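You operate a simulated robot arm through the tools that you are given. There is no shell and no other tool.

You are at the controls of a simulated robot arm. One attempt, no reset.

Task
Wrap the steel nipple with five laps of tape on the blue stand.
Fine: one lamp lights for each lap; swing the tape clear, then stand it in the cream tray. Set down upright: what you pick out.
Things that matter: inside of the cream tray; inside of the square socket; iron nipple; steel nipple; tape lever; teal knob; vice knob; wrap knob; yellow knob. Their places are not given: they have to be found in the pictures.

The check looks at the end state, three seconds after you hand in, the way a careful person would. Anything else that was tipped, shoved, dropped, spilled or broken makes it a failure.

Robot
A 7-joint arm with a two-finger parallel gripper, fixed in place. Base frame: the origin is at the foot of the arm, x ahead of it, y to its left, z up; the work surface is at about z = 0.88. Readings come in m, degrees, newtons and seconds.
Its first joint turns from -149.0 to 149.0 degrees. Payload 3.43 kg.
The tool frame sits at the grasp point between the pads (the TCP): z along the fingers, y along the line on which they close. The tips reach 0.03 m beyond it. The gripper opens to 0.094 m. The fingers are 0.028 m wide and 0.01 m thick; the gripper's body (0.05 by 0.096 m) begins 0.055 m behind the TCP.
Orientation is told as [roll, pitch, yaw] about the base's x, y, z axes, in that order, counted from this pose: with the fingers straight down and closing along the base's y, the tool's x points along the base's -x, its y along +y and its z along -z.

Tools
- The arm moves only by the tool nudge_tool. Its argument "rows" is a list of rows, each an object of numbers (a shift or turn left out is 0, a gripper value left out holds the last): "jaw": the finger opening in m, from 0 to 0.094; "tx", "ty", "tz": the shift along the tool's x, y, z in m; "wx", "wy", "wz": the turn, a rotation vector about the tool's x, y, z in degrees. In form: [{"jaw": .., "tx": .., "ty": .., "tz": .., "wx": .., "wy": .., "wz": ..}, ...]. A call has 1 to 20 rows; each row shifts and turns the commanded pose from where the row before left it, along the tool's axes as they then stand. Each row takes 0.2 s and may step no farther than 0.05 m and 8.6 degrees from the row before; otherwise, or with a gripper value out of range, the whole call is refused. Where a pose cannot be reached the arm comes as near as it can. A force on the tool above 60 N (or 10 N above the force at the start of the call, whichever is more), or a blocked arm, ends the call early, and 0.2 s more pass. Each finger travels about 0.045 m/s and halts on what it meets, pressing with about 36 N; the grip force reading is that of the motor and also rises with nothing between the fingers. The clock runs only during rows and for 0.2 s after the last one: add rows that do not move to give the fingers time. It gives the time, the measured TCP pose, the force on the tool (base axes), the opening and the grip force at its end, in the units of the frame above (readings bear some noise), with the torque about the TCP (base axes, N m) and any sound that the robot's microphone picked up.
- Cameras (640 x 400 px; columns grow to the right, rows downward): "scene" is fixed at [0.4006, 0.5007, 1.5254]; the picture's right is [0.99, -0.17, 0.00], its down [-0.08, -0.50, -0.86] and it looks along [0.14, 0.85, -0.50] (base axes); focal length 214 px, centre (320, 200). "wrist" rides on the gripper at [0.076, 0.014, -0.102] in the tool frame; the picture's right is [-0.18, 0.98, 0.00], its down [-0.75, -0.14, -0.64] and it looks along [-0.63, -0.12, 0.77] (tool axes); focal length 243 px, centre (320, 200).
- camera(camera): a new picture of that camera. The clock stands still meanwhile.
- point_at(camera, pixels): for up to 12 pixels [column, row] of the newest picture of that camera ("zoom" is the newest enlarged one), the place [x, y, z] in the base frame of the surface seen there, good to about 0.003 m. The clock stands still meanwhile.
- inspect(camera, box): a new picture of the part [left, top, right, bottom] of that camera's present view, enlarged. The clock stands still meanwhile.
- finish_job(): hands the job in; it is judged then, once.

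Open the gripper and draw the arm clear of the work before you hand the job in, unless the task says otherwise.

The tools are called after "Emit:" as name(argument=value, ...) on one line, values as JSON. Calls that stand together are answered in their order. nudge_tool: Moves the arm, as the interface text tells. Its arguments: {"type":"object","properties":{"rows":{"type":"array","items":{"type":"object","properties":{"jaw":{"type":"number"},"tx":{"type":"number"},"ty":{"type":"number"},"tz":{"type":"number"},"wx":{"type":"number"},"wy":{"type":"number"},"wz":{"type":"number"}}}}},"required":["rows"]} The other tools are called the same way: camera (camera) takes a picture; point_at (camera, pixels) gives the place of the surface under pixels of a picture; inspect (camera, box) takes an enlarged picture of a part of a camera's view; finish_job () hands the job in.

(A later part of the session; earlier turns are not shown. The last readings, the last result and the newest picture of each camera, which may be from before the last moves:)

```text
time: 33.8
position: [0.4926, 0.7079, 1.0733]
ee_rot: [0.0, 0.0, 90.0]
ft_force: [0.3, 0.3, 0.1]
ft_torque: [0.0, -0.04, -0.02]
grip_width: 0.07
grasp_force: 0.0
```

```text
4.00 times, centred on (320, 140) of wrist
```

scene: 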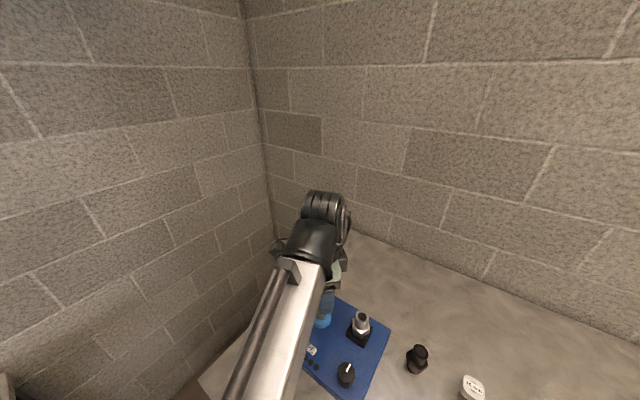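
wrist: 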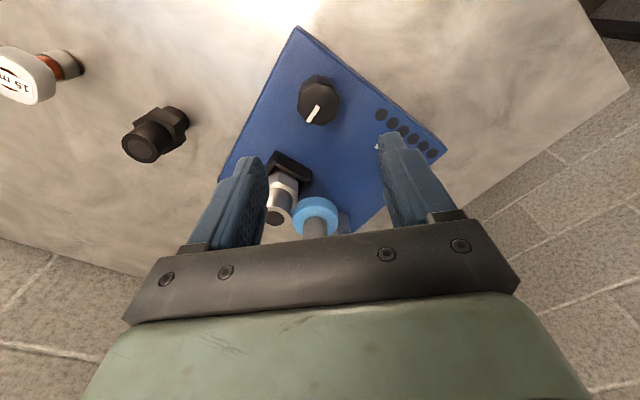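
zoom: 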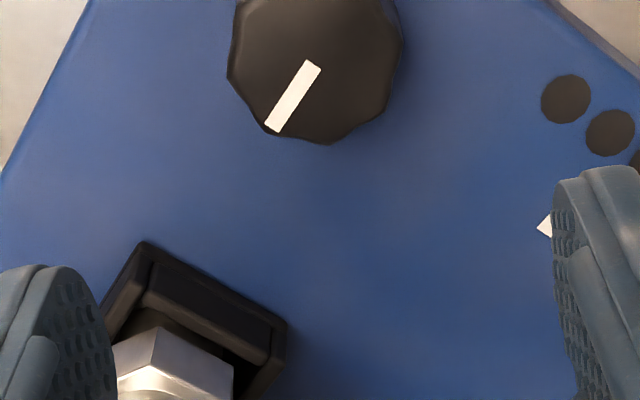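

The knob shows its white pointer at about (315,115) in the wrist view. I measure its rim and centre.

Emit:
inspect(camera="wrist", box=[260, 50, 380, 150])

Emit:
point_at(camera="zoom", pixels=[[320, 200], [233, 225], [400, 215], [320, 300], [320, 110], [275, 285], [315, 225], [305, 105], [390, 150], [240, 150], [350, 295], [385, 270]])

```text
4.00 times, centred on (320, 100) of wrist
```

zoom: 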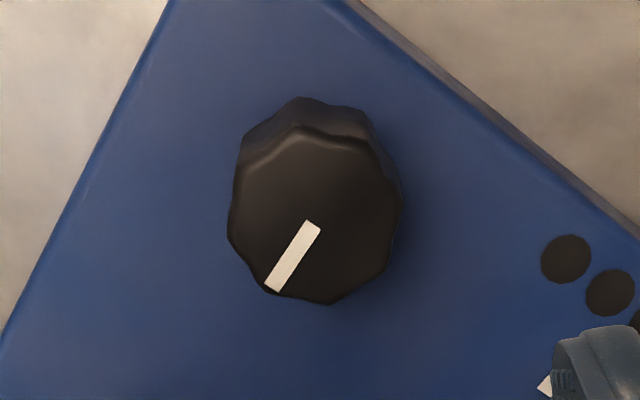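

```text
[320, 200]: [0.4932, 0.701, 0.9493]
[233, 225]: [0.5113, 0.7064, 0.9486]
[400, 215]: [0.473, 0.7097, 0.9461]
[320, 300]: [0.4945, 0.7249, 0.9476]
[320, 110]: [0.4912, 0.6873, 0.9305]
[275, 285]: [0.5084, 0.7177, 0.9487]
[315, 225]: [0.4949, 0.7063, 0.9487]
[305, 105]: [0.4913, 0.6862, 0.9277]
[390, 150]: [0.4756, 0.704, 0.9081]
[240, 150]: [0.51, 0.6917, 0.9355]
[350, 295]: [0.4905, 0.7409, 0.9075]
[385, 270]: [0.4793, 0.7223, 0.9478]
```

Knob centre ≈ (0.493,0.705), diameter ≈0.04, top z≈0.949, pointer at about 40°. Before gripping I test in free air how far the wrist can turn, first counter-clockwise.

Emit:
nudge_tool(rows=[{"tx": 0.003, "wz": -8.5}, {"wz": -8.5}, {"wz": -8.5}, {"wz": -8.5}, {"wz": -8.5}, {"wz": -8.5}, {"wz": -8.5}, {"wz": -8.5}, {"wz": -8.5}, {"wz": -8.5}, {"wz": -8.5}, {"wz": -8.5}, {"wz": -8.5}, {"wz": -8.5}, {"wz": -8.5}, {"wz": -8.5}])

```text
time: 37.2
position: [0.495, 0.705, 1.0716]
ee_rot: [0.0, 0.0, -133.8]
ft_force: [0.8, 0.4, 0.3]
ft_torque: [-0.01, -0.01, 0.02]
grip_width: 0.0702
grasp_force: 0.0
```

Yaw 226° was still reachable. I continue counter-clockwise to find the limit.

Emit:
nudge_tool(rows=[{"wz": -8.5}, {"wz": -8.5}, {"wz": -8.5}, {"wz": -8.5}, {"wz": -8.5}, {"wz": -8.5}, {"wz": -8.5}, {"wz": -8.5}, {"wz": -8.5}, {"wz": -8.5}, {"wz": -8.5}, {"wz": -8.5}])

```text
time: 39.8
position: [0.4861, 0.7106, 1.074]
ee_rot: [-0.1, 0.1, -129.1]
ft_force: [0.7, -0.5, 0.1]
ft_torque: [0.01, 0.02, 0.06]
grip_width: 0.07
grasp_force: 0.0
out of reach, approached as far as the arm can: row 1, 2, 3, 4, 5, 6, 7, 8, 9, 10, 11, 12
```

The counter-clockwise limit is about yaw 229°. Now I turn the other way to find the clockwise limit.

Emit:
nudge_tool(rows=[{"wz": 8.5}, {"wz": 8.5}, {"wz": 8.5}, {"wz": 8.5}, {"wz": 8.5}, {"wz": 8.5}, {"wz": 8.5}, {"wz": 8.5}, {"wz": 8.5}, {"wz": 8.5}, {"wz": 8.5}, {"wz": 8.5}, {"wz": 8.5}, {"wz": 8.5}, {"wz": 8.5}, {"wz": 8.5}, {"wz": 8.5}, {"wz": 8.5}, {"wz": 8.5}, {"wz": 8.5}])

Emit:
nudge_tool(rows=[{"wz": 8.5}, {"wz": 8.5}, {"wz": 8.5}, {"wz": 8.5}, {"wz": 8.5}, {"wz": 8.5}, {"wz": 8.5}, {"wz": 8.5}, {"wz": 8.5}, {"wz": 8.5}, {"wz": 8.5}, {"wz": 8.5}, {"wz": 8.5}, {"wz": 8.5}, {"wz": 8.5}, {"wz": 8.5}, {"wz": 8.5}, {"wz": 8.5}, {"wz": 8.5}, {"wz": 8.5}])

```text
time: 44.0
position: [0.4857, 0.7095, 1.0712]
ee_rot: [0.0, 0.0, 60.8]
ft_force: [-0.5, 0.3, 0.1]
ft_torque: [0.01, 0.02, 0.03]
grip_width: 0.0699
grasp_force: 0.1
```

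```text
time: 48.2
position: [0.4871, 0.7111, 1.0728]
ee_rot: [0.0, 0.0, -109.3]
ft_force: [0.7, 0.1, 0.8]
ft_torque: [-0.01, -0.03, 0.0]
grip_width: 0.0699
grasp_force: 0.1
```

The turning range is at least from 229° down to −109°, about 340°. I go back to yaw ≈225° while shifting over the knob centre, ready for a long clockwise turn.

Emit:
nudge_tool(rows=[{"tx": -0.0032, "ty": 0.0075}, {"wz": -8.5}, {"wz": -8.5}, {"wz": -8.5}, {"wz": -8.5}, {"wz": -8.5}, {"wz": -8.5}, {"wz": -8.5}, {"wz": -8.5}, {"wz": -8.5}, {"wz": -8.5}, {"wz": -8.5}, {"wz": -8.5}, {"wz": -8.5}, {"wz": -8.5}, {"wz": -8.5}, {"wz": -8.5}, {"wz": -8.5}, {"wz": -8.5}, {"wz": -8.5}])

Emit:
nudge_tool(rows=[{"wz": -8.5}, {"wz": -8.5}, {"wz": -8.5}, {"wz": -8.5}, {"wz": -8.5}, {"wz": -8.5}, {"wz": -8.5}, {"wz": -8.5}, {"wz": -8.5}, {"wz": -8.5}, {"wz": -8.5}, {"wz": -8.5}, {"wz": -8.5}, {"wz": -8.5}, {"wz": -8.5}, {"wz": -8.5}, {"wz": -8.5}, {"wz": -8.5}, {"wz": -8.5}, {}])

Emit:
camera(camera="wrist")

Emit:
camera(camera="scene")

```text
time: 52.4
position: [0.4921, 0.7048, 1.0722]
ee_rot: [0.1, 0.0, 52.6]
ft_force: [0.6, 0.0, 0.4]
ft_torque: [0.0, 0.04, -0.03]
grip_width: 0.0698
grasp_force: 0.1
```

```text
time: 56.6
position: [0.4918, 0.7056, 1.0736]
ee_rot: [-0.1, 0.1, -146.0]
ft_force: [-0.3, 0.2, 0.0]
ft_torque: [0.0, 0.0, 0.01]
grip_width: 0.0704
grasp_force: 0.0
```

```text
taken
```

wrist: 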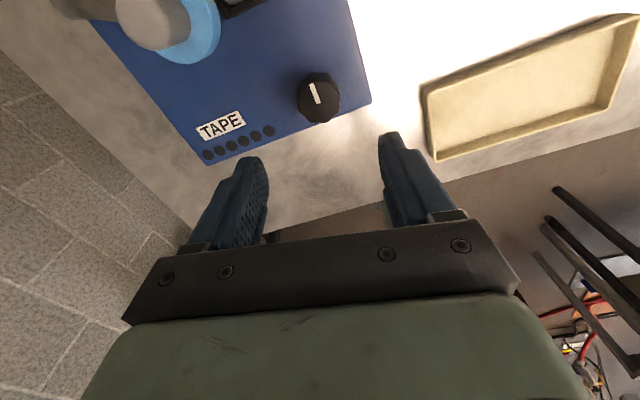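

```text
taken
```

scene: 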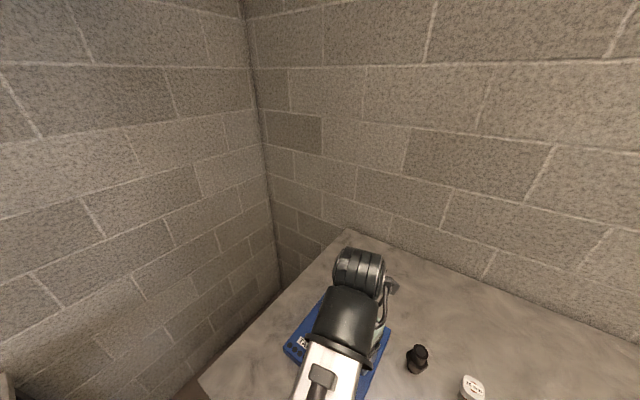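

Now at yaw 214° the six lamps are visible (all dark) at (207–270,130–155) and the knob at (320,98). I measure the knob from this side to refine its centre.

Emit:
inspect(camera="wrist", box=[260, 50, 380, 150])

Emit:
point_at(camera="zoom", pixels=[[320, 200], [235, 225], [400, 215], [320, 290], [310, 180], [305, 135], [300, 200], [330, 285], [385, 260], [245, 250], [360, 130], [265, 135]])

```text
4.00 times, centred on (320, 100) of wrist
```

zoom: 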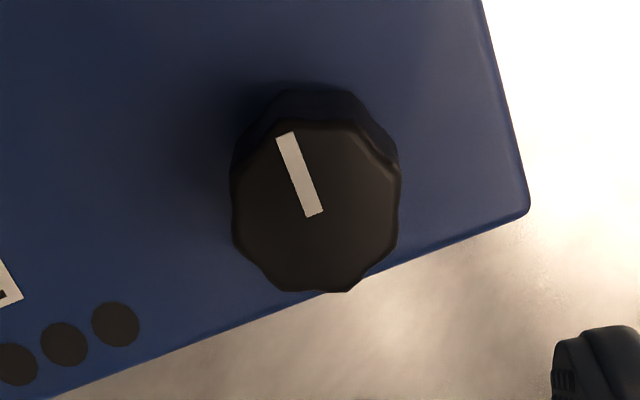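

```text
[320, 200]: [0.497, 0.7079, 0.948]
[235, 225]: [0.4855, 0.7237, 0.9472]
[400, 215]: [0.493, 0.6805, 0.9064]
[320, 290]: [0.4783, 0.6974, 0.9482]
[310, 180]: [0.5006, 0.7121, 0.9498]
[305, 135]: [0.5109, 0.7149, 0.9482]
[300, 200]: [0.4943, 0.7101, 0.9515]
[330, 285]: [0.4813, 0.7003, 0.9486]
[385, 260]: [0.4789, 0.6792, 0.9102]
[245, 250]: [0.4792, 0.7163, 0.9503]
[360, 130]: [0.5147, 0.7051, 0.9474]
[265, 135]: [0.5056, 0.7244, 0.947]
```

Combined knob centre ≈ (0.494,0.706). I shift 2 mm, descend to z≈0.953 and close the fingers on the knob.

Emit:
nudge_tool(rows=[{"tx": 0.0022}, {"tz": 0.03}, {"tz": 0.03}, {"tz": 0.03}, {"tz": 0.03}, {}, {"jaw": 0.02}, {}, {}, {}])

Emit:
camera(camera="wrist")

```text
time: 58.8
position: [0.4943, 0.7074, 0.9528]
ee_rot: [0.0, -0.1, -146.1]
ft_force: [-0.6, 0.3, -2.0]
ft_torque: [0.02, -0.35, 0.0]
grip_width: 0.039
grasp_force: 44.9
```

```text
taken
```

wrist: 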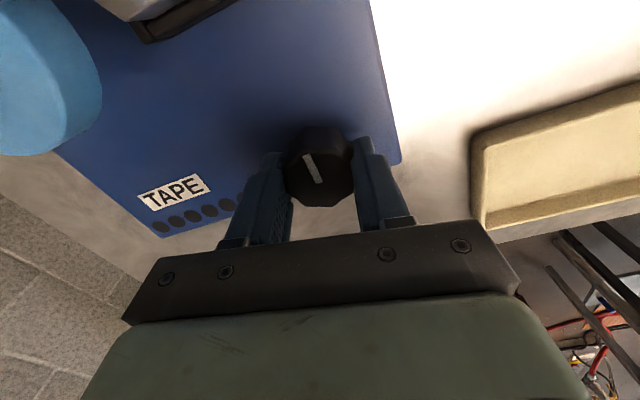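

The knob is held at 0.039 m. I turn clockwise by about 64° first, watching the torque and whether the pointer follows.

Emit:
nudge_tool(rows=[{"wz": 4}, {"wz": 8}, {"wz": 8}, {"wz": 8}, {"wz": 8}, {"wz": 8}, {"wz": 8}, {"wz": 8}, {"wz": 4}, {}])

Emit:
camera(camera="wrist")

```text
time: 61.0
position: [0.4937, 0.7064, 0.9527]
ee_rot: [-0.3, -0.1, 149.9]
ft_force: [-1.7, 27.4, 16.0]
ft_torque: [-0.42, 0.13, 0.01]
grip_width: 0.0388
grasp_force: 45.4
```

```text
taken
```

wrist: 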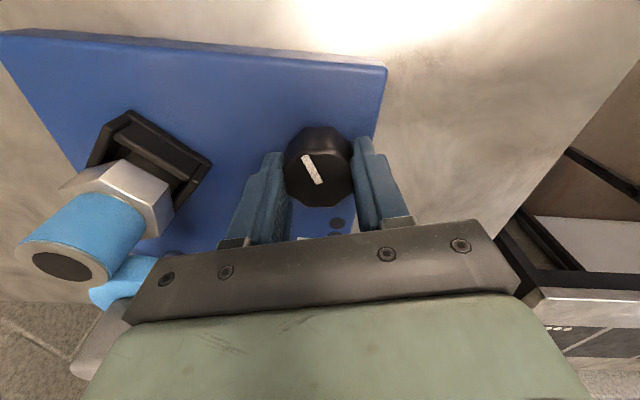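

The pointer follows and blue tape is already winding on the nipple, so clockwise works. But a side force of 27 N shows that my grip is about 2 mm off the knob's axis; I open, shift 2 mm toward (+x,+y), and regrip.

Emit:
nudge_tool(rows=[{"jaw": 0.055}, {}, {}])

Emit:
inspect(camera="wrist", box=[220, 100, 420, 240])

Emit:
camera(camera="scene")

```text
time: 61.8
position: [0.4942, 0.7065, 0.9526]
ee_rot: [0.0, 0.0, 149.9]
ft_force: [0.4, -0.1, 0.9]
ft_torque: [0.01, -0.02, -0.02]
grip_width: 0.0548
grasp_force: 0.1
```

```text
2.86 times, centred on (320, 170) of wrist
```

zoom: 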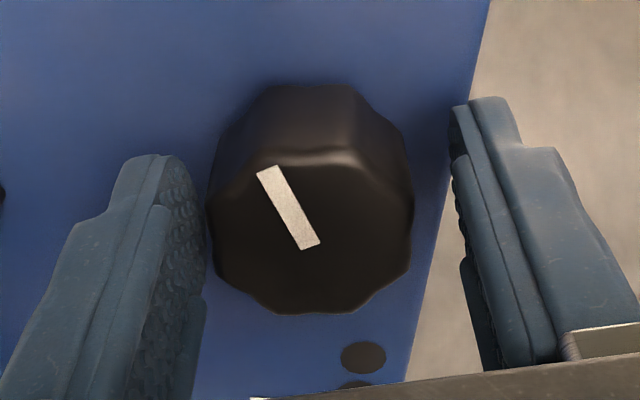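

```text
taken
```

scene: 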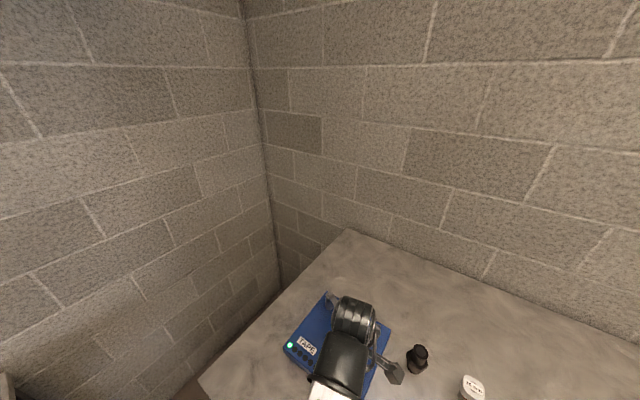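

A lamp seems lit at scene (290,345) already. I enlarge that area and the wrist view to count the lamps before turning any further.

Emit:
inspect(camera="scene", box=[275, 325, 335, 375])

Emit:
camera(camera="wrist")

```text
8.00 times, centred on (305, 350) of scene
```

zoom: 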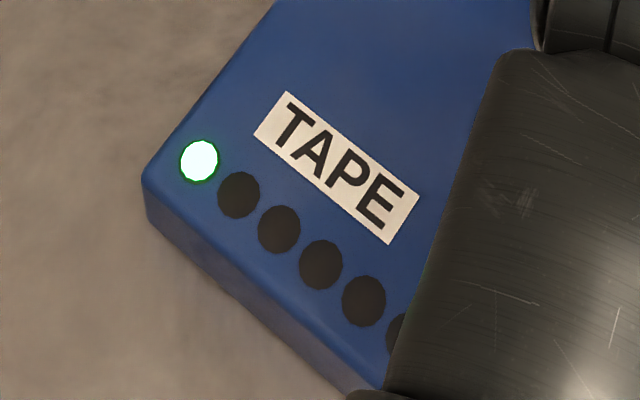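

```text
taken
```

wrist: 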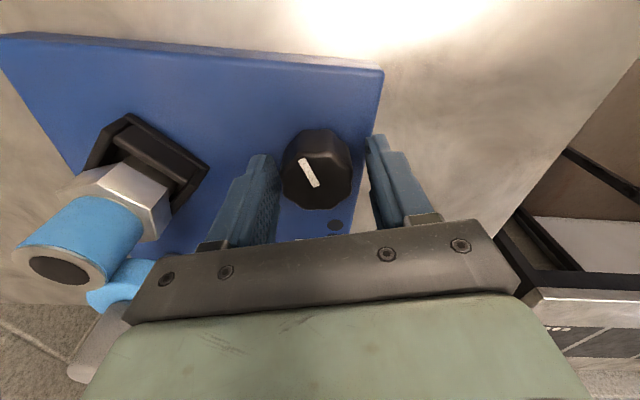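

Exactly one of six lamps is lit after 64°. I shift slightly toward the knob's true centre, regrip, and continue clockwise in small increments, checking lamps from the scene camera each time.

Emit:
nudge_tool(rows=[{"tx": 0.0006, "ty": -0.0015}, {"jaw": 0.02}, {}, {}, {}, {"wz": 4}, {"wz": 6}, {"wz": 6}, {"wz": 4}, {}])

Emit:
inspect(camera="scene", box=[275, 325, 335, 375])

```text
time: 64.0
position: [0.4959, 0.7074, 0.9532]
ee_rot: [0.1, -0.1, 129.7]
ft_force: [-2.5, -5.1, -10.6]
ft_torque: [0.4, 0.13, -0.03]
grip_width: 0.0386
grasp_force: 44.9
```

```text
8.00 times, centred on (305, 350) of scene
```

zoom: 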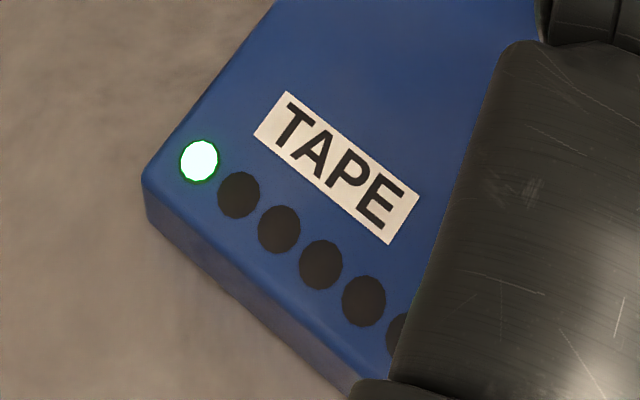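

Still one lamp at 84° total, side force now small. I go on in 16° steps.

Emit:
nudge_tool(rows=[{"wz": 5}, {"wz": 6}, {"wz": 5}, {}])

Emit:
inspect(camera="scene", box=[275, 325, 335, 375])

```text
time: 65.0
position: [0.4946, 0.7065, 0.9525]
ee_rot: [0.0, 0.0, 113.7]
ft_force: [-3.2, -7.3, -16.4]
ft_torque: [0.45, -0.04, 0.02]
grip_width: 0.0386
grasp_force: 44.7
```

```text
8.00 times, centred on (305, 350) of scene
```

zoom: 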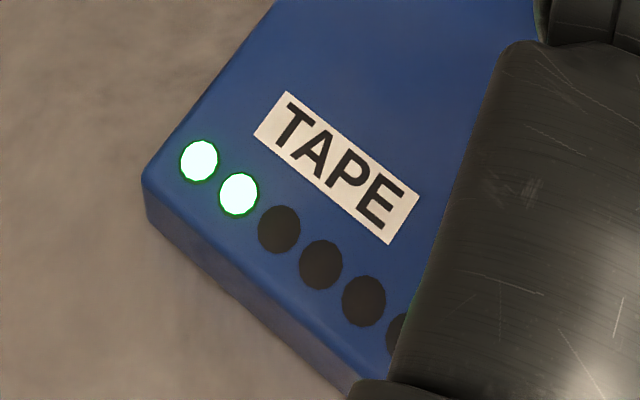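

Two lamps lit by 100° total, so a lap is roughly 45–50° of knob. I continue 30° and check.

Emit:
nudge_tool(rows=[{"wz": 5}, {"wz": 7}, {"wz": 7}, {"wz": 5}, {}])

Emit:
inspect(camera="scene", box=[275, 325, 335, 375])

```text
time: 66.2
position: [0.4951, 0.7057, 0.9523]
ee_rot: [0.1, 0.0, 89.8]
ft_force: [-10.2, -11.8, -18.5]
ft_torque: [0.62, -0.44, -0.02]
grip_width: 0.0386
grasp_force: 44.4
```

```text
8.00 times, centred on (305, 350) of scene
```

zoom: 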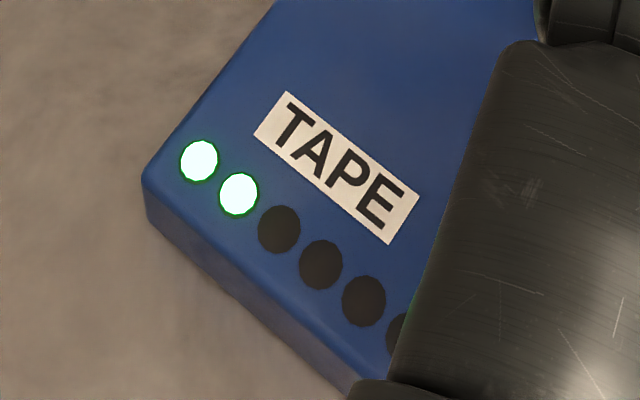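

Still two lamps at 124°. I release and regrip to relax the built-up forces, then turn another 12°.

Emit:
nudge_tool(rows=[{"jaw": 0.05}, {}, {"jaw": 0.02}, {}, {}, {"wz": 4}, {"wz": 4}, {"wz": 4}, {}])

Emit:
inspect(camera="scene", box=[275, 325, 335, 375])

```text
time: 68.2
position: [0.4947, 0.7076, 0.9525]
ee_rot: [0.2, -0.2, 77.9]
ft_force: [-2.9, 8.2, 7.3]
ft_torque: [0.12, 0.07, -0.02]
grip_width: 0.0387
grasp_force: 45.2
```

```text
8.00 times, centred on (305, 350) of scene
```

zoom: 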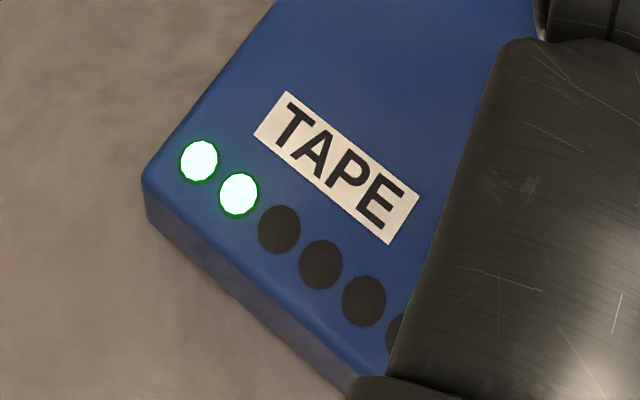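

Two lamps at 136°. Another 10°.

Emit:
nudge_tool(rows=[{"wz": 5}, {"wz": 5}, {}])

Emit:
inspect(camera="scene", box=[275, 325, 335, 375])

```text
time: 69.0
position: [0.4933, 0.708, 0.9535]
ee_rot: [0.1, 0.0, 67.9]
ft_force: [-4.0, 12.8, 8.6]
ft_torque: [0.24, -0.49, -0.05]
grip_width: 0.0387
grasp_force: 45.2
```

```text
8.00 times, centred on (305, 350) of scene
```

zoom: 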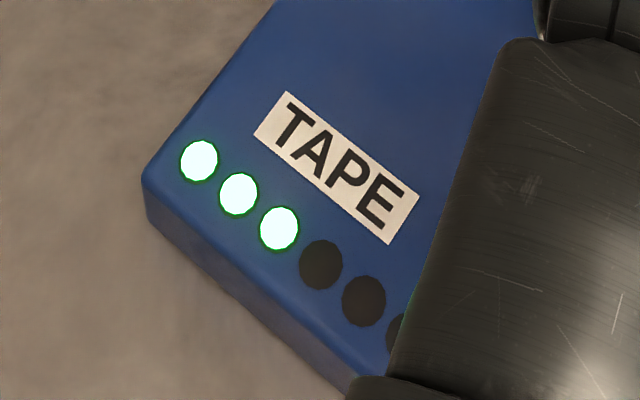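

Three lamps by 146°. I turn 30° more (regripping to relax), expecting the fourth near 185–195°.

Emit:
nudge_tool(rows=[{"jaw": 0.05}, {}, {"jaw": 0.02}, {}, {}, {"wz": 4}, {"wz": 7}, {"wz": 7}, {"wz": 7}, {"wz": 5}, {}])

Emit:
inspect(camera="scene", box=[275, 325, 335, 375])

```text
time: 71.4
position: [0.4943, 0.7067, 0.9528]
ee_rot: [0.2, 0.0, 37.9]
ft_force: [-15.7, -3.5, -12.1]
ft_torque: [0.52, -0.88, 0.01]
grip_width: 0.0386
grasp_force: 45.7
```

```text
8.00 times, centred on (305, 350) of scene
```

zoom: 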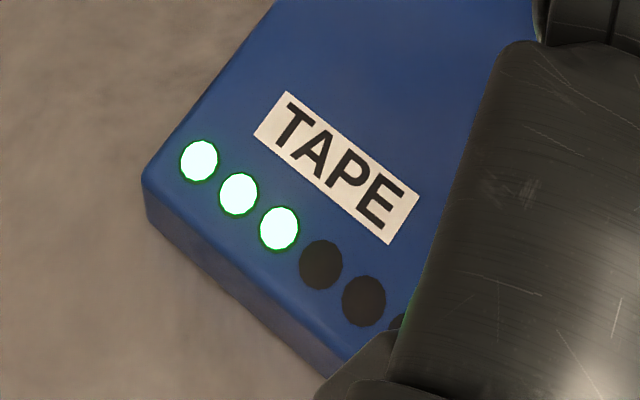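

Three lamps at 176°. I regrip and turn 14° more.

Emit:
nudge_tool(rows=[{"jaw": 0.05}, {}, {"jaw": 0.02}, {}, {}, {"wz": 4}, {"wz": 5}, {"wz": 5}, {}])

Emit:
inspect(camera="scene", box=[275, 325, 335, 375])

Emit:
camera(camera="wrist")

```text
time: 73.4
position: [0.4951, 0.7069, 0.9529]
ee_rot: [0.1, 0.0, 23.9]
ft_force: [3.7, 10.9, 10.9]
ft_torque: [-0.25, -0.12, 0.0]
grip_width: 0.0385
grasp_force: 45.4
```

```text
8.00 times, centred on (305, 350) of scene
```

zoom: 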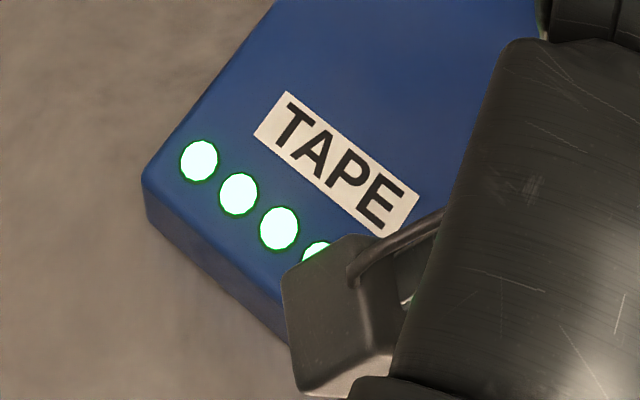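

```text
taken
```

wrist: 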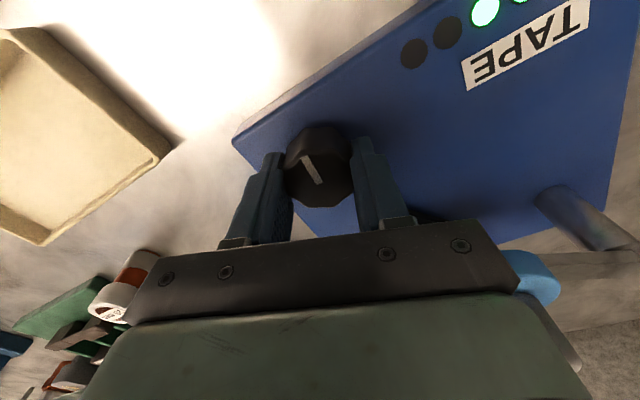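

Four lamps lit at 190° (wrist view shows lamp four lit at (485,12), five and six dark at (447,32),(413,53)). I regrip and turn 30° more, then check with the wrist camera.

Emit:
nudge_tool(rows=[{"jaw": 0.05}, {}, {"jaw": 0.02}, {}, {}, {"wz": 4}, {"wz": 7}, {"wz": 7}, {"wz": 7}, {"wz": 5}, {}])

Emit:
camera(camera="wrist")

Emit:
inspect(camera="scene", box=[275, 325, 335, 375])

```text
time: 75.8
position: [0.4935, 0.7064, 0.9526]
ee_rot: [0.0, 0.1, -6.2]
ft_force: [-7.7, -1.3, -12.2]
ft_torque: [0.44, -0.46, -0.05]
grip_width: 0.0388
grasp_force: 45.1
```

```text
taken
```

wrist: 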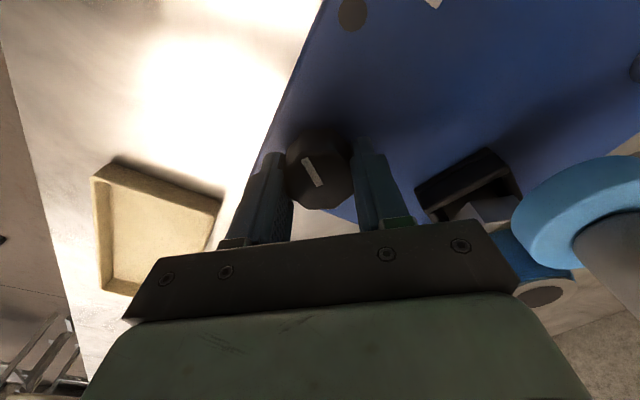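

```text
8.00 times, centred on (305, 350) of scene
```

zoom: 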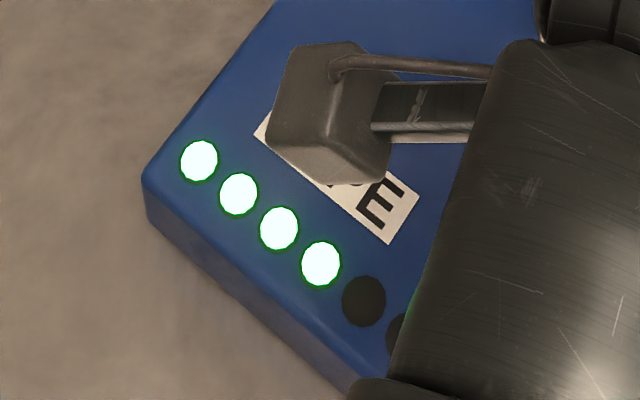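

Four lamps at 220°, the fifth still dark. I regrip and turn only 10° more.

Emit:
nudge_tool(rows=[{"jaw": 0.05}, {}, {"jaw": 0.02}, {}, {}, {"wz": 5}, {"wz": 5}, {}])

Emit:
inspect(camera="scene", box=[275, 325, 335, 375])

```text
time: 77.6
position: [0.4961, 0.7073, 0.952]
ee_rot: [0.0, 0.0, -16.2]
ft_force: [4.2, 0.3, 8.9]
ft_torque: [-0.66, 0.01, -0.03]
grip_width: 0.0387
grasp_force: 44.8
```

```text
8.00 times, centred on (305, 350) of scene
```

zoom: 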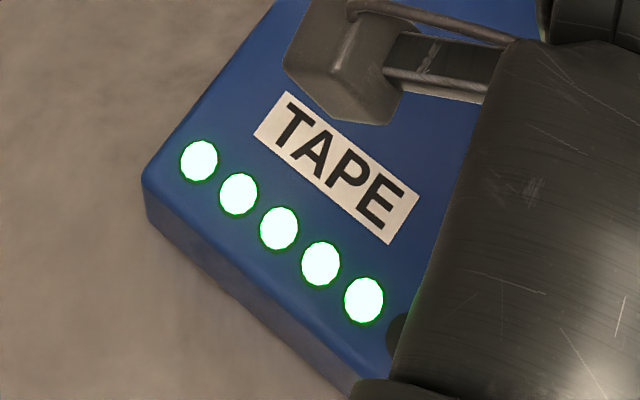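

Five lamps are lit at 230°, the sixth is dark. I add 3° for margin, open the fingers and rise straight off the knob.

Emit:
nudge_tool(rows=[{"wz": 3}, {}, {"jaw": 0.06}, {}, {}, {"tz": -0.02}, {"tz": -0.03}, {"tz": -0.04}, {"tz": -0.04}, {}])

Emit:
camera(camera="wrist")

Emit:
camera(camera="scene")

Emit:
inspect(camera="scene", box=[275, 325, 335, 375])

```text
time: 79.8
position: [0.4953, 0.7062, 1.0833]
ee_rot: [-0.1, 0.1, -19.1]
ft_force: [-0.2, 0.1, -0.4]
ft_torque: [0.02, -0.03, 0.0]
grip_width: 0.0601
grasp_force: 0.0
```

```text
taken
```

wrist: 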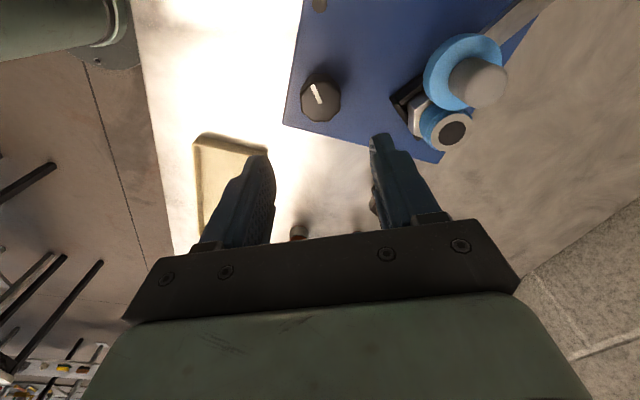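

```text
taken
```

scene: 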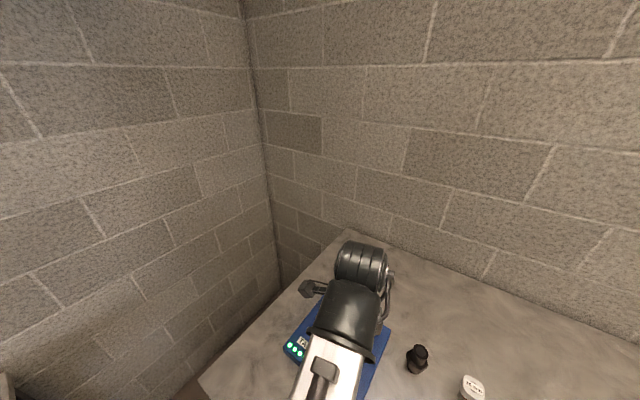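

```text
8.00 times, centred on (305, 350) of scene
```

zoom: 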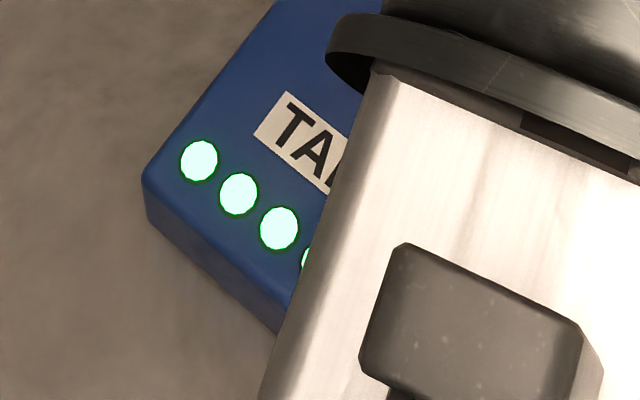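

Knob released; the sixth lamp at wrist (319,4) is dark. I look closer at the taped nipple and roll before swinging the tape back.

Emit:
inspect(camera="wrist", box=[370, 10, 550, 170])

Emit:
point_at(camera="wrist", pixels=[[478, 85], [490, 82], [465, 88], [480, 97], [453, 132], [437, 132], [470, 128], [453, 116], [453, 148], [440, 55], [515, 20], [415, 120]])

```text
2.50 times, centred on (460, 90) of wrist
```

zoom: 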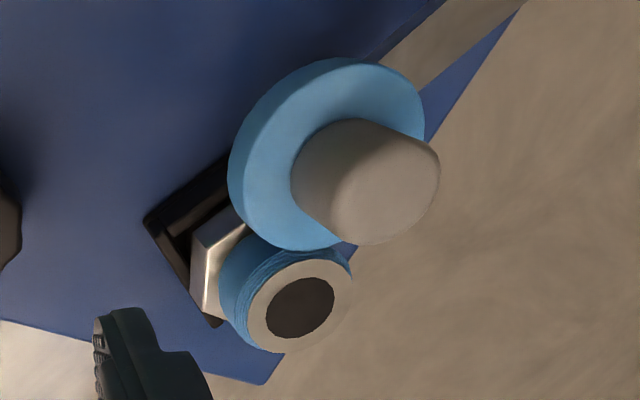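

```text
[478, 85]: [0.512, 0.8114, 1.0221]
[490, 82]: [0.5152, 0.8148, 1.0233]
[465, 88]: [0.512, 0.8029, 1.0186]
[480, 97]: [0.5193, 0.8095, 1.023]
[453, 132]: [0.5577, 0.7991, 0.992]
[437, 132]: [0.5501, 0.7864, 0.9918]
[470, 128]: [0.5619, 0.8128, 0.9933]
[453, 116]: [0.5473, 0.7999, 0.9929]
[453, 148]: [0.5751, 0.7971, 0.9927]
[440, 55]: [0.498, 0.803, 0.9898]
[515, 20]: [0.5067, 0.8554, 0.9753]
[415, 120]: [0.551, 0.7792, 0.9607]
```

The nipple's top ring is level at z≈0.9925, so it is upright, wrapped in blue tape; the handle is near (0.516,0.812). I turn back to yaw 90° and move above the handle.

Emit:
nudge_tool(rows=[{"wz": -8.5}, {"wz": -8.5}, {"wz": -8.5}, {"wz": -8.5}, {"wz": -8.5}, {"wz": -8.5}, {"wz": -8.5}, {"wz": -8.5}, {"wz": -8.5}, {"wz": -8.5}, {"wz": -8.5}, {"wz": -8.5}, {"wz": -7.1}, {"tx": -0.035, "ty": -0.01, "jaw": 0.045}, {"tx": -0.035, "ty": -0.011}, {"tx": -0.036}, {}])

Emit:
camera(camera="wrist")

Emit:
inspect(camera="wrist", box=[220, 80, 420, 220])

```text
time: 83.4
position: [0.5174, 0.8131, 1.0829]
ee_rot: [0.1, -0.1, 90.0]
ft_force: [0.4, 0.8, -0.3]
ft_torque: [0.03, 0.02, -0.02]
grip_width: 0.045
grasp_force: 0.0
```

```text
taken
```

wrist: 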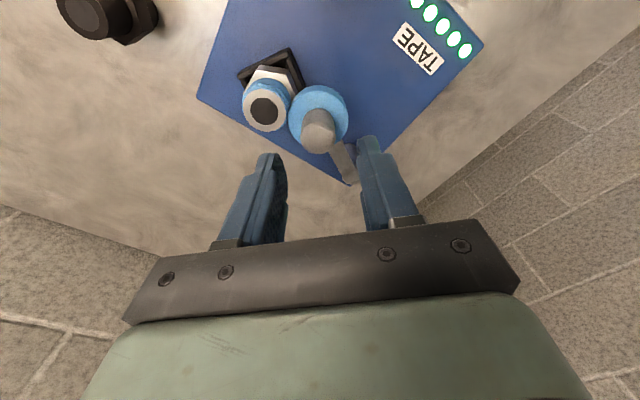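

```text
2.86 times, centred on (320, 150) of wrist
```

zoom: 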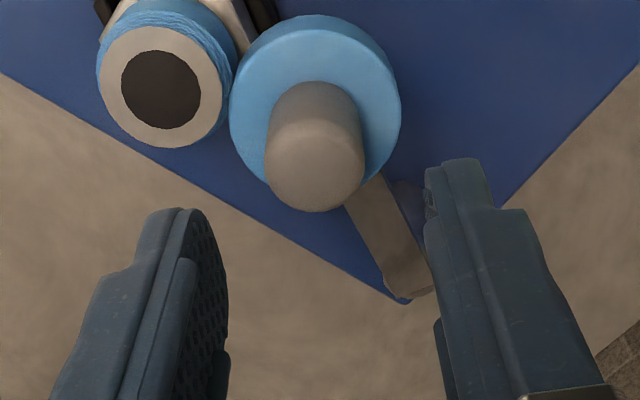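

All five lamps read lit in this view ((415,2) to (465,51)); the handle is at (317,136), about 2 mm off centre. I correct that, lower around the handle and narrow the jaw.

Emit:
nudge_tool(rows=[{"ty": -0.0015}, {"tz": 0.02}, {"tz": 0.02}, {"tz": 0.0105}, {}, {"jaw": 0.03}, {}, {}])

Emit:
camera(camera="wrist")

```text
time: 85.2
position: [0.5186, 0.8141, 1.0312]
ee_rot: [0.1, 0.0, 90.0]
ft_force: [-0.3, -0.1, 0.1]
ft_torque: [-0.01, 0.02, 0.0]
grip_width: 0.0297
grasp_force: 0.1
```

```text
taken
```

wrist: 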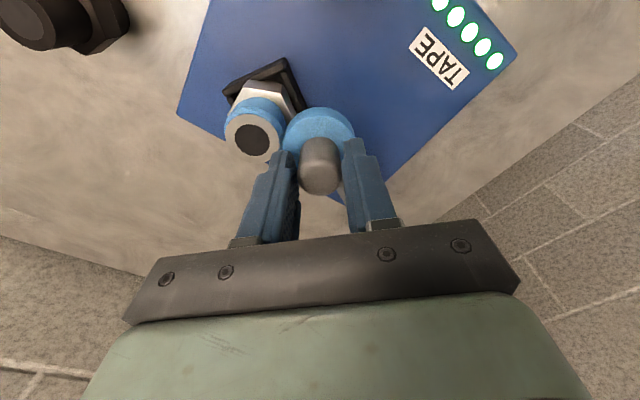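

The handle is between the fingers at (320,165). I sweep it back along the arc toward −x, first to the middle.

Emit:
nudge_tool(rows=[{"ty": 0.006, "tx": 0.0018}, {"ty": 0.006, "tx": 0.0014}, {"ty": 0.006, "tx": 0.001}, {"ty": 0.006, "tx": 0.0004}, {"ty": 0.006, "tx": -0.0004}, {"ty": 0.006, "tx": -0.001}, {}])

Emit:
camera(camera="wrist")

```text
time: 86.8
position: [0.4823, 0.8111, 1.0326]
ee_rot: [0.1, 0.0, 90.0]
ft_force: [0.0, 0.0, 0.2]
ft_torque: [-0.01, -0.01, 0.0]
grip_width: 0.0302
grasp_force: 0.1
```

```text
taken
```

wrist: 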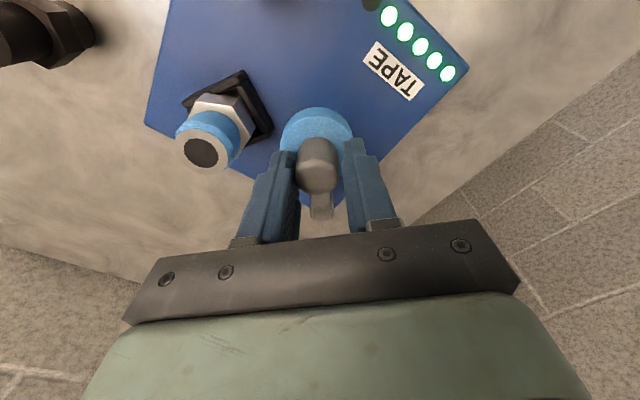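

The lever swings back freely; five lamps lit and the sixth dark at (370,2). I continue to the original clear position.

Emit:
nudge_tool(rows=[{"ty": 0.006, "tx": -0.0012}, {"ty": 0.006, "tx": -0.0018}, {"ty": 0.006, "tx": -0.0024}, {"ty": 0.006, "tx": -0.003}, {"ty": 0.005, "tx": -0.0025}, {}])

Emit:
camera(camera="wrist")

```text
time: 88.2
position: [0.4525, 0.8212, 1.0323]
ee_rot: [0.0, 0.0, 90.0]
ft_force: [6.0, -3.3, 0.8]
ft_torque: [-0.09, -0.12, -0.04]
grip_width: 0.0338
grasp_force: 3.4
```

```text
taken
```

wrist: 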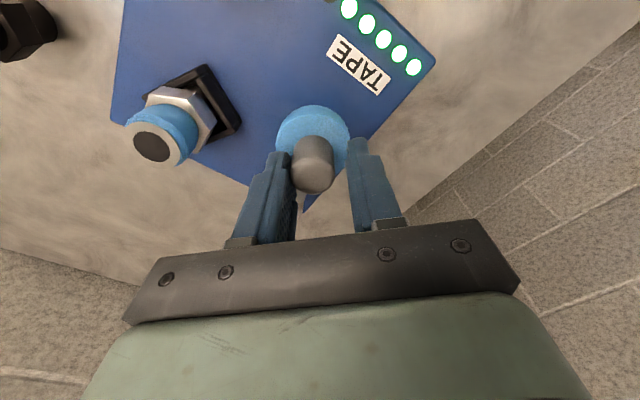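

The lever met its rest stop (6 N), so the tape is clear. I ease off, open and rise, then move above the nipple at about (0.559,0.799).

Emit:
nudge_tool(rows=[{"ty": -0.003, "jaw": 0.05}, {}, {"tz": -0.03}, {"tz": -0.03}, {"tz": -0.02}, {"ty": -0.035, "tx": 0.01}, {"ty": -0.035, "tx": 0.012}, {"ty": -0.0335}, {}])

Emit:
camera(camera="wrist")

Emit:
inspect(camera="wrist", box=[240, 60, 440, 200])

```text
time: 90.2
position: [0.5589, 0.7981, 1.1128]
ee_rot: [0.1, 0.0, 89.9]
ft_force: [0.6, 0.2, -1.1]
ft_torque: [-0.02, 0.04, 0.04]
grip_width: 0.0502
grasp_force: 0.0
```

```text
taken
```

wrist: 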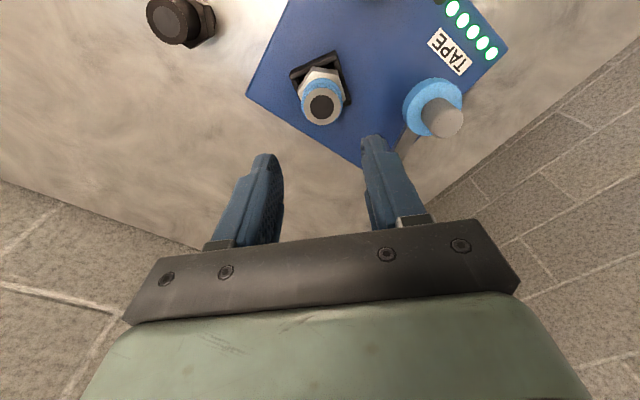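

```text
2.86 times, centred on (340, 130) of wrist
```

zoom: 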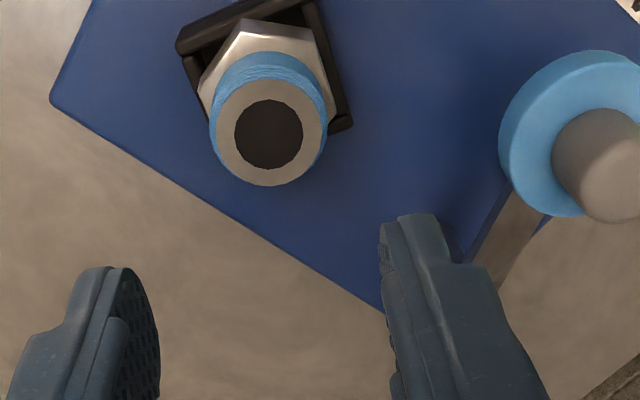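

The nipple's top is at (322,105), nearly centred. I verify its exact centre by sampling the ring.

Emit:
point_at(camera="zoom", pixels=[[268, 84], [268, 181], [216, 132], [321, 132], [235, 95], [302, 95], [232, 168], [305, 168]])

```text
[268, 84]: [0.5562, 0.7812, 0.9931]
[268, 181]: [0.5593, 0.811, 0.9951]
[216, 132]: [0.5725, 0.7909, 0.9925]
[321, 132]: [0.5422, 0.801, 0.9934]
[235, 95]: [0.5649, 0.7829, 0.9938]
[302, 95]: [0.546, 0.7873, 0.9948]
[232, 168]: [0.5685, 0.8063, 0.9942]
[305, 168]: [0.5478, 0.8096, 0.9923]
```

Ring centre ≈ (0.5572,0.7963), top z≈0.9935. I correct by (−1.5,−2) mm, descend to z≈0.995 and close.

Emit:
nudge_tool(rows=[{"tx": 0.002, "ty": 0.0015}, {"tz": 0.03}, {"tz": 0.03}, {"tz": 0.03}, {"tz": 0.0275}, {}])

Emit:
camera(camera="wrist")

```text
time: 91.6
position: [0.5574, 0.7981, 0.9956]
ee_rot: [0.1, 0.0, 90.0]
ft_force: [-0.7, -0.2, -0.3]
ft_torque: [0.03, -0.02, 0.01]
grip_width: 0.05
grasp_force: 0.1
```

```text
taken
```

wrist: 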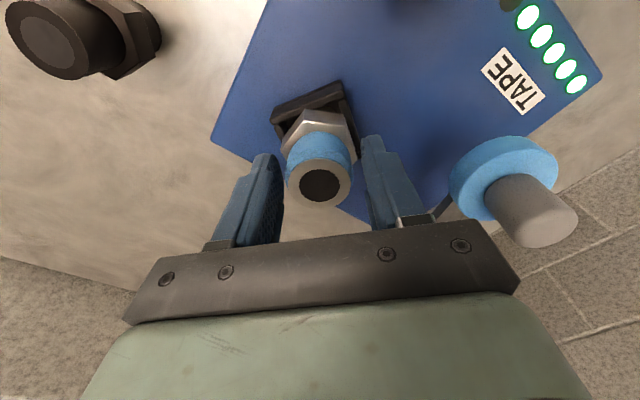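

The nipple's ring is centred at (320,184) between the fingers, lamp six at (508,3) dark and five lit. I close and lift.

Emit:
nudge_tool(rows=[{"jaw": 0.02}, {}, {}, {}, {}])

Emit:
nudge_tool(rows=[{"tz": -0.005}, {"tz": -0.01}, {"tz": -0.02}, {"tz": -0.03}, {"tz": -0.03}, {}])

Emit:
camera(camera="wrist")

```text
time: 92.8
position: [0.5578, 0.798, 0.9947]
ee_rot: [0.1, -0.1, 90.0]
ft_force: [-0.1, -0.5, -0.4]
ft_torque: [-0.01, -0.05, 0.0]
grip_width: 0.0322
grasp_force: 36.4
```

```text
time: 94.2
position: [0.5571, 0.7982, 1.0902]
ee_rot: [0.2, -0.1, 89.9]
ft_force: [0.7, 0.0, -3.4]
ft_torque: [-0.01, 0.0, 0.03]
grip_width: 0.0322
grasp_force: 35.9
```

```text
taken
```

wrist: 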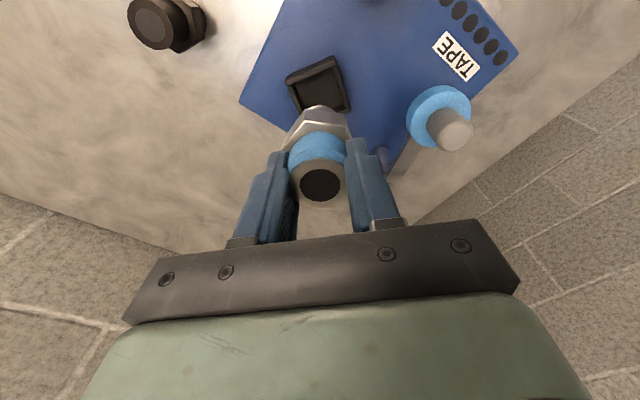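

The taped nipple is lifted, hanging straight in the fingers (the lamps went out once it left the socket). I carry it to above the tray centre at about (0.568,0.502).

Emit:
nudge_tool(rows=[{"tx": 0.02}, {"tx": 0.04}, {"tx": 0.04, "ty": -0.002}, {"tx": 0.04, "ty": -0.003}, {"tx": 0.04, "ty": -0.003}, {"tx": 0.04, "ty": -0.003}, {"tx": 0.04}, {"tx": 0.036}, {}])

Emit:
camera(camera="wrist")

```text
time: 96.2
position: [0.569, 0.5002, 1.0892]
ee_rot: [0.1, 0.0, 90.1]
ft_force: [0.0, 0.3, -2.8]
ft_torque: [0.01, -0.01, 0.0]
grip_width: 0.0327
grasp_force: 36.1
```

```text
taken
```

wrist: 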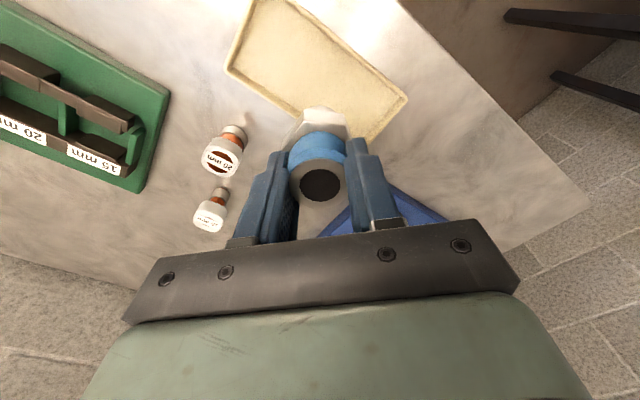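

The tray lies under the nipple in view. I sample its rim and floor to confirm where to set down.

Emit:
point_at(camera="wrist", pixels=[[228, 72], [408, 98], [373, 140], [320, 82], [300, 60], [350, 90], [262, 2], [295, 3], [280, 40], [370, 110], [290, 100], [245, 65]])

```text
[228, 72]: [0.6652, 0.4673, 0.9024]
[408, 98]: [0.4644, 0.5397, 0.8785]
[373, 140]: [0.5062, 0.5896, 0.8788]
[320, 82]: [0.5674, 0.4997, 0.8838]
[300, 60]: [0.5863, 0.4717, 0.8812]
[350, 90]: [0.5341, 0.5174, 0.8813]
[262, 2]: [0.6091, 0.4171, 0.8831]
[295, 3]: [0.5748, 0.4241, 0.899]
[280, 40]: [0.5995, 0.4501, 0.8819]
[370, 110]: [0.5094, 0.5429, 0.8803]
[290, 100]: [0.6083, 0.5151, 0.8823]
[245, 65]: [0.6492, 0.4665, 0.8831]
```

The TCP is right over the tray's centre (0.567,0.50); the floor is z≈0.882, so touchdown should be near TCP z≈0.958. I lower to 0.968 first.

Emit:
nudge_tool(rows=[{"tz": 0.03}, {"tz": 0.03}, {"tz": 0.03}, {"tz": 0.02}, {"tz": 0.011}, {}])

Emit:
nudge_tool(rows=[{"tz": 0.003}, {"tz": 0.003}, {"tz": 0.002}, {}])

```text
time: 97.6
position: [0.5701, 0.5004, 0.9691]
ee_rot: [0.0, 0.1, 90.1]
ft_force: [0.7, 0.3, -2.3]
ft_torque: [-0.03, 0.04, 0.01]
grip_width: 0.0324
grasp_force: 35.8
```

```text
time: 98.6
position: [0.5681, 0.5012, 0.9618]
ee_rot: [0.0, -0.1, 90.0]
ft_force: [0.3, -1.1, 10.3]
ft_torque: [-0.04, -0.03, -0.07]
grip_width: 0.0323
grasp_force: 36.7
```

Contact at z≈0.962 with +10 N: the nipple stands on the tray floor. I ease up under 1 mm, open slowly, and look.

Emit:
nudge_tool(rows=[{"tz": -0.0008}, {}, {"jaw": 0.04}, {"jaw": 0.05}, {"jaw": 0.06}, {}, {}])

Emit:
camera(camera="wrist")

```text
time: 100.2
position: [0.5681, 0.5005, 0.9621]
ee_rot: [0.1, 0.1, 90.0]
ft_force: [0.1, -0.5, 0.0]
ft_torque: [-0.02, -0.02, 0.0]
grip_width: 0.0601
grasp_force: 0.1
```

```text
taken
```

wrist: 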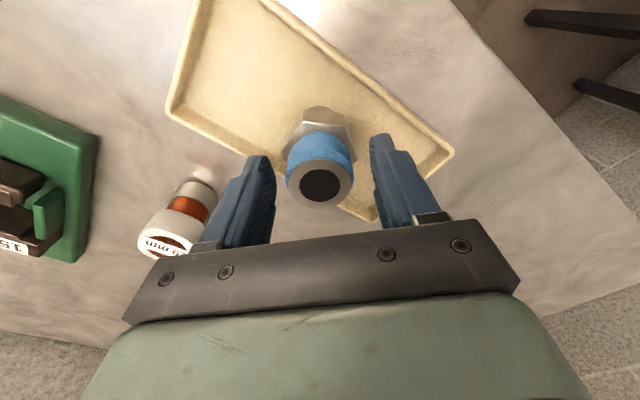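

The nipple stands freely in the tray with the fingers open on both sides. I rise straight up and draw clear, then check from both cameras.

Emit:
nudge_tool(rows=[{"tz": -0.01}, {"tz": -0.03}, {"tz": -0.03}, {"tz": -0.03}, {"tz": -0.02}, {}])

Emit:
camera(camera="wrist")

Emit:
camera(camera="scene")

```text
time: 101.6
position: [0.5702, 0.5014, 1.082]
ee_rot: [0.1, 0.0, 90.1]
ft_force: [-0.2, -0.7, -0.7]
ft_torque: [-0.01, -0.01, 0.01]
grip_width: 0.06
grasp_force: 0.1
```

```text
taken
```

wrist: 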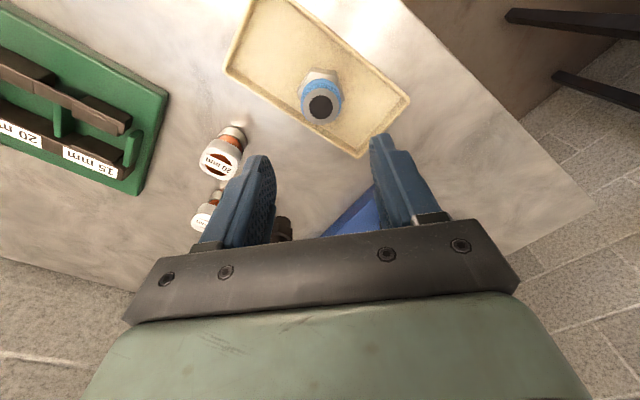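

```text
taken
```

scene: 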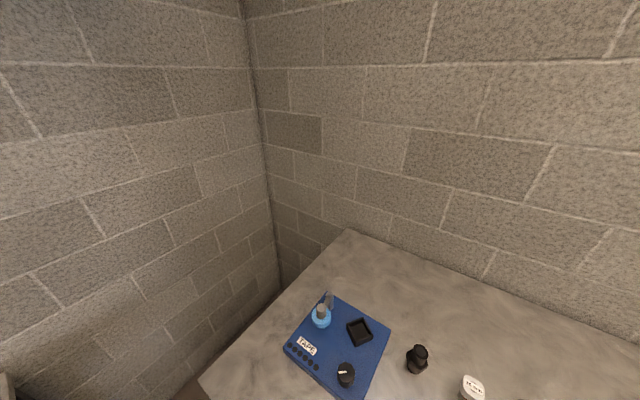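

The nipple stands in the tray, the tape is back at rest, and the rest is in place. I check that the ring is level and draw the arm further away with the gripper fully open.

Emit:
point_at(camera="wrist", pixels=[[320, 92], [320, 121], [304, 106], [337, 106], [310, 95], [331, 117]])

Emit:
nudge_tool(rows=[{"tz": -0.01, "tx": -0.02, "jaw": 0.09}, {"tz": -0.01, "tx": -0.04}, {"tz": -0.01, "tx": -0.04}, {"tx": -0.04}, {"tx": -0.04}, {}, {}])

Emit:
camera(camera="wrist")

Emit:
camera(camera="scene")

```text
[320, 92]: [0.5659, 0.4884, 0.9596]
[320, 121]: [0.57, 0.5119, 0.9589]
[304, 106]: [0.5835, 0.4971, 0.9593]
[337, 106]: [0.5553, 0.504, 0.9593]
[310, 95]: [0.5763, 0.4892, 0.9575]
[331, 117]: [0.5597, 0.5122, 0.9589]
```

```text
time: 103.2
position: [0.57, 0.6815, 1.1098]
ee_rot: [0.1, 0.0, 90.0]
ft_force: [0.1, 0.2, -0.3]
ft_torque: [0.03, -0.01, 0.0]
grip_width: 0.0899
grasp_force: 0.0
```

```text
taken
```

wrist: 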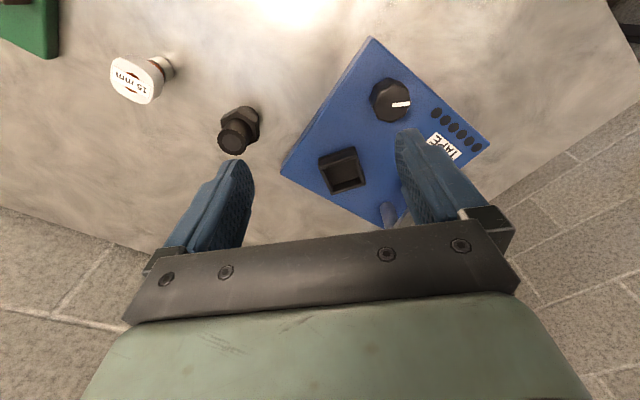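

```text
taken
```

scene: 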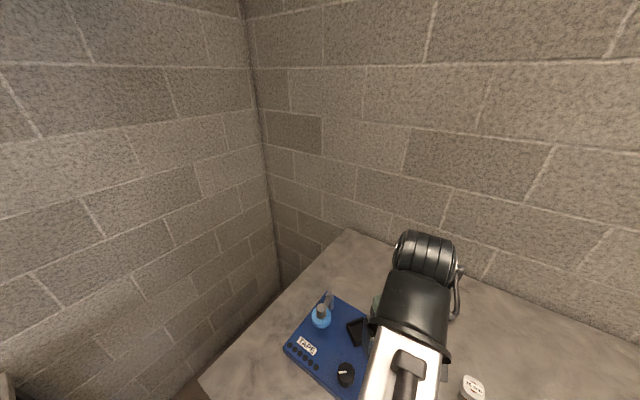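

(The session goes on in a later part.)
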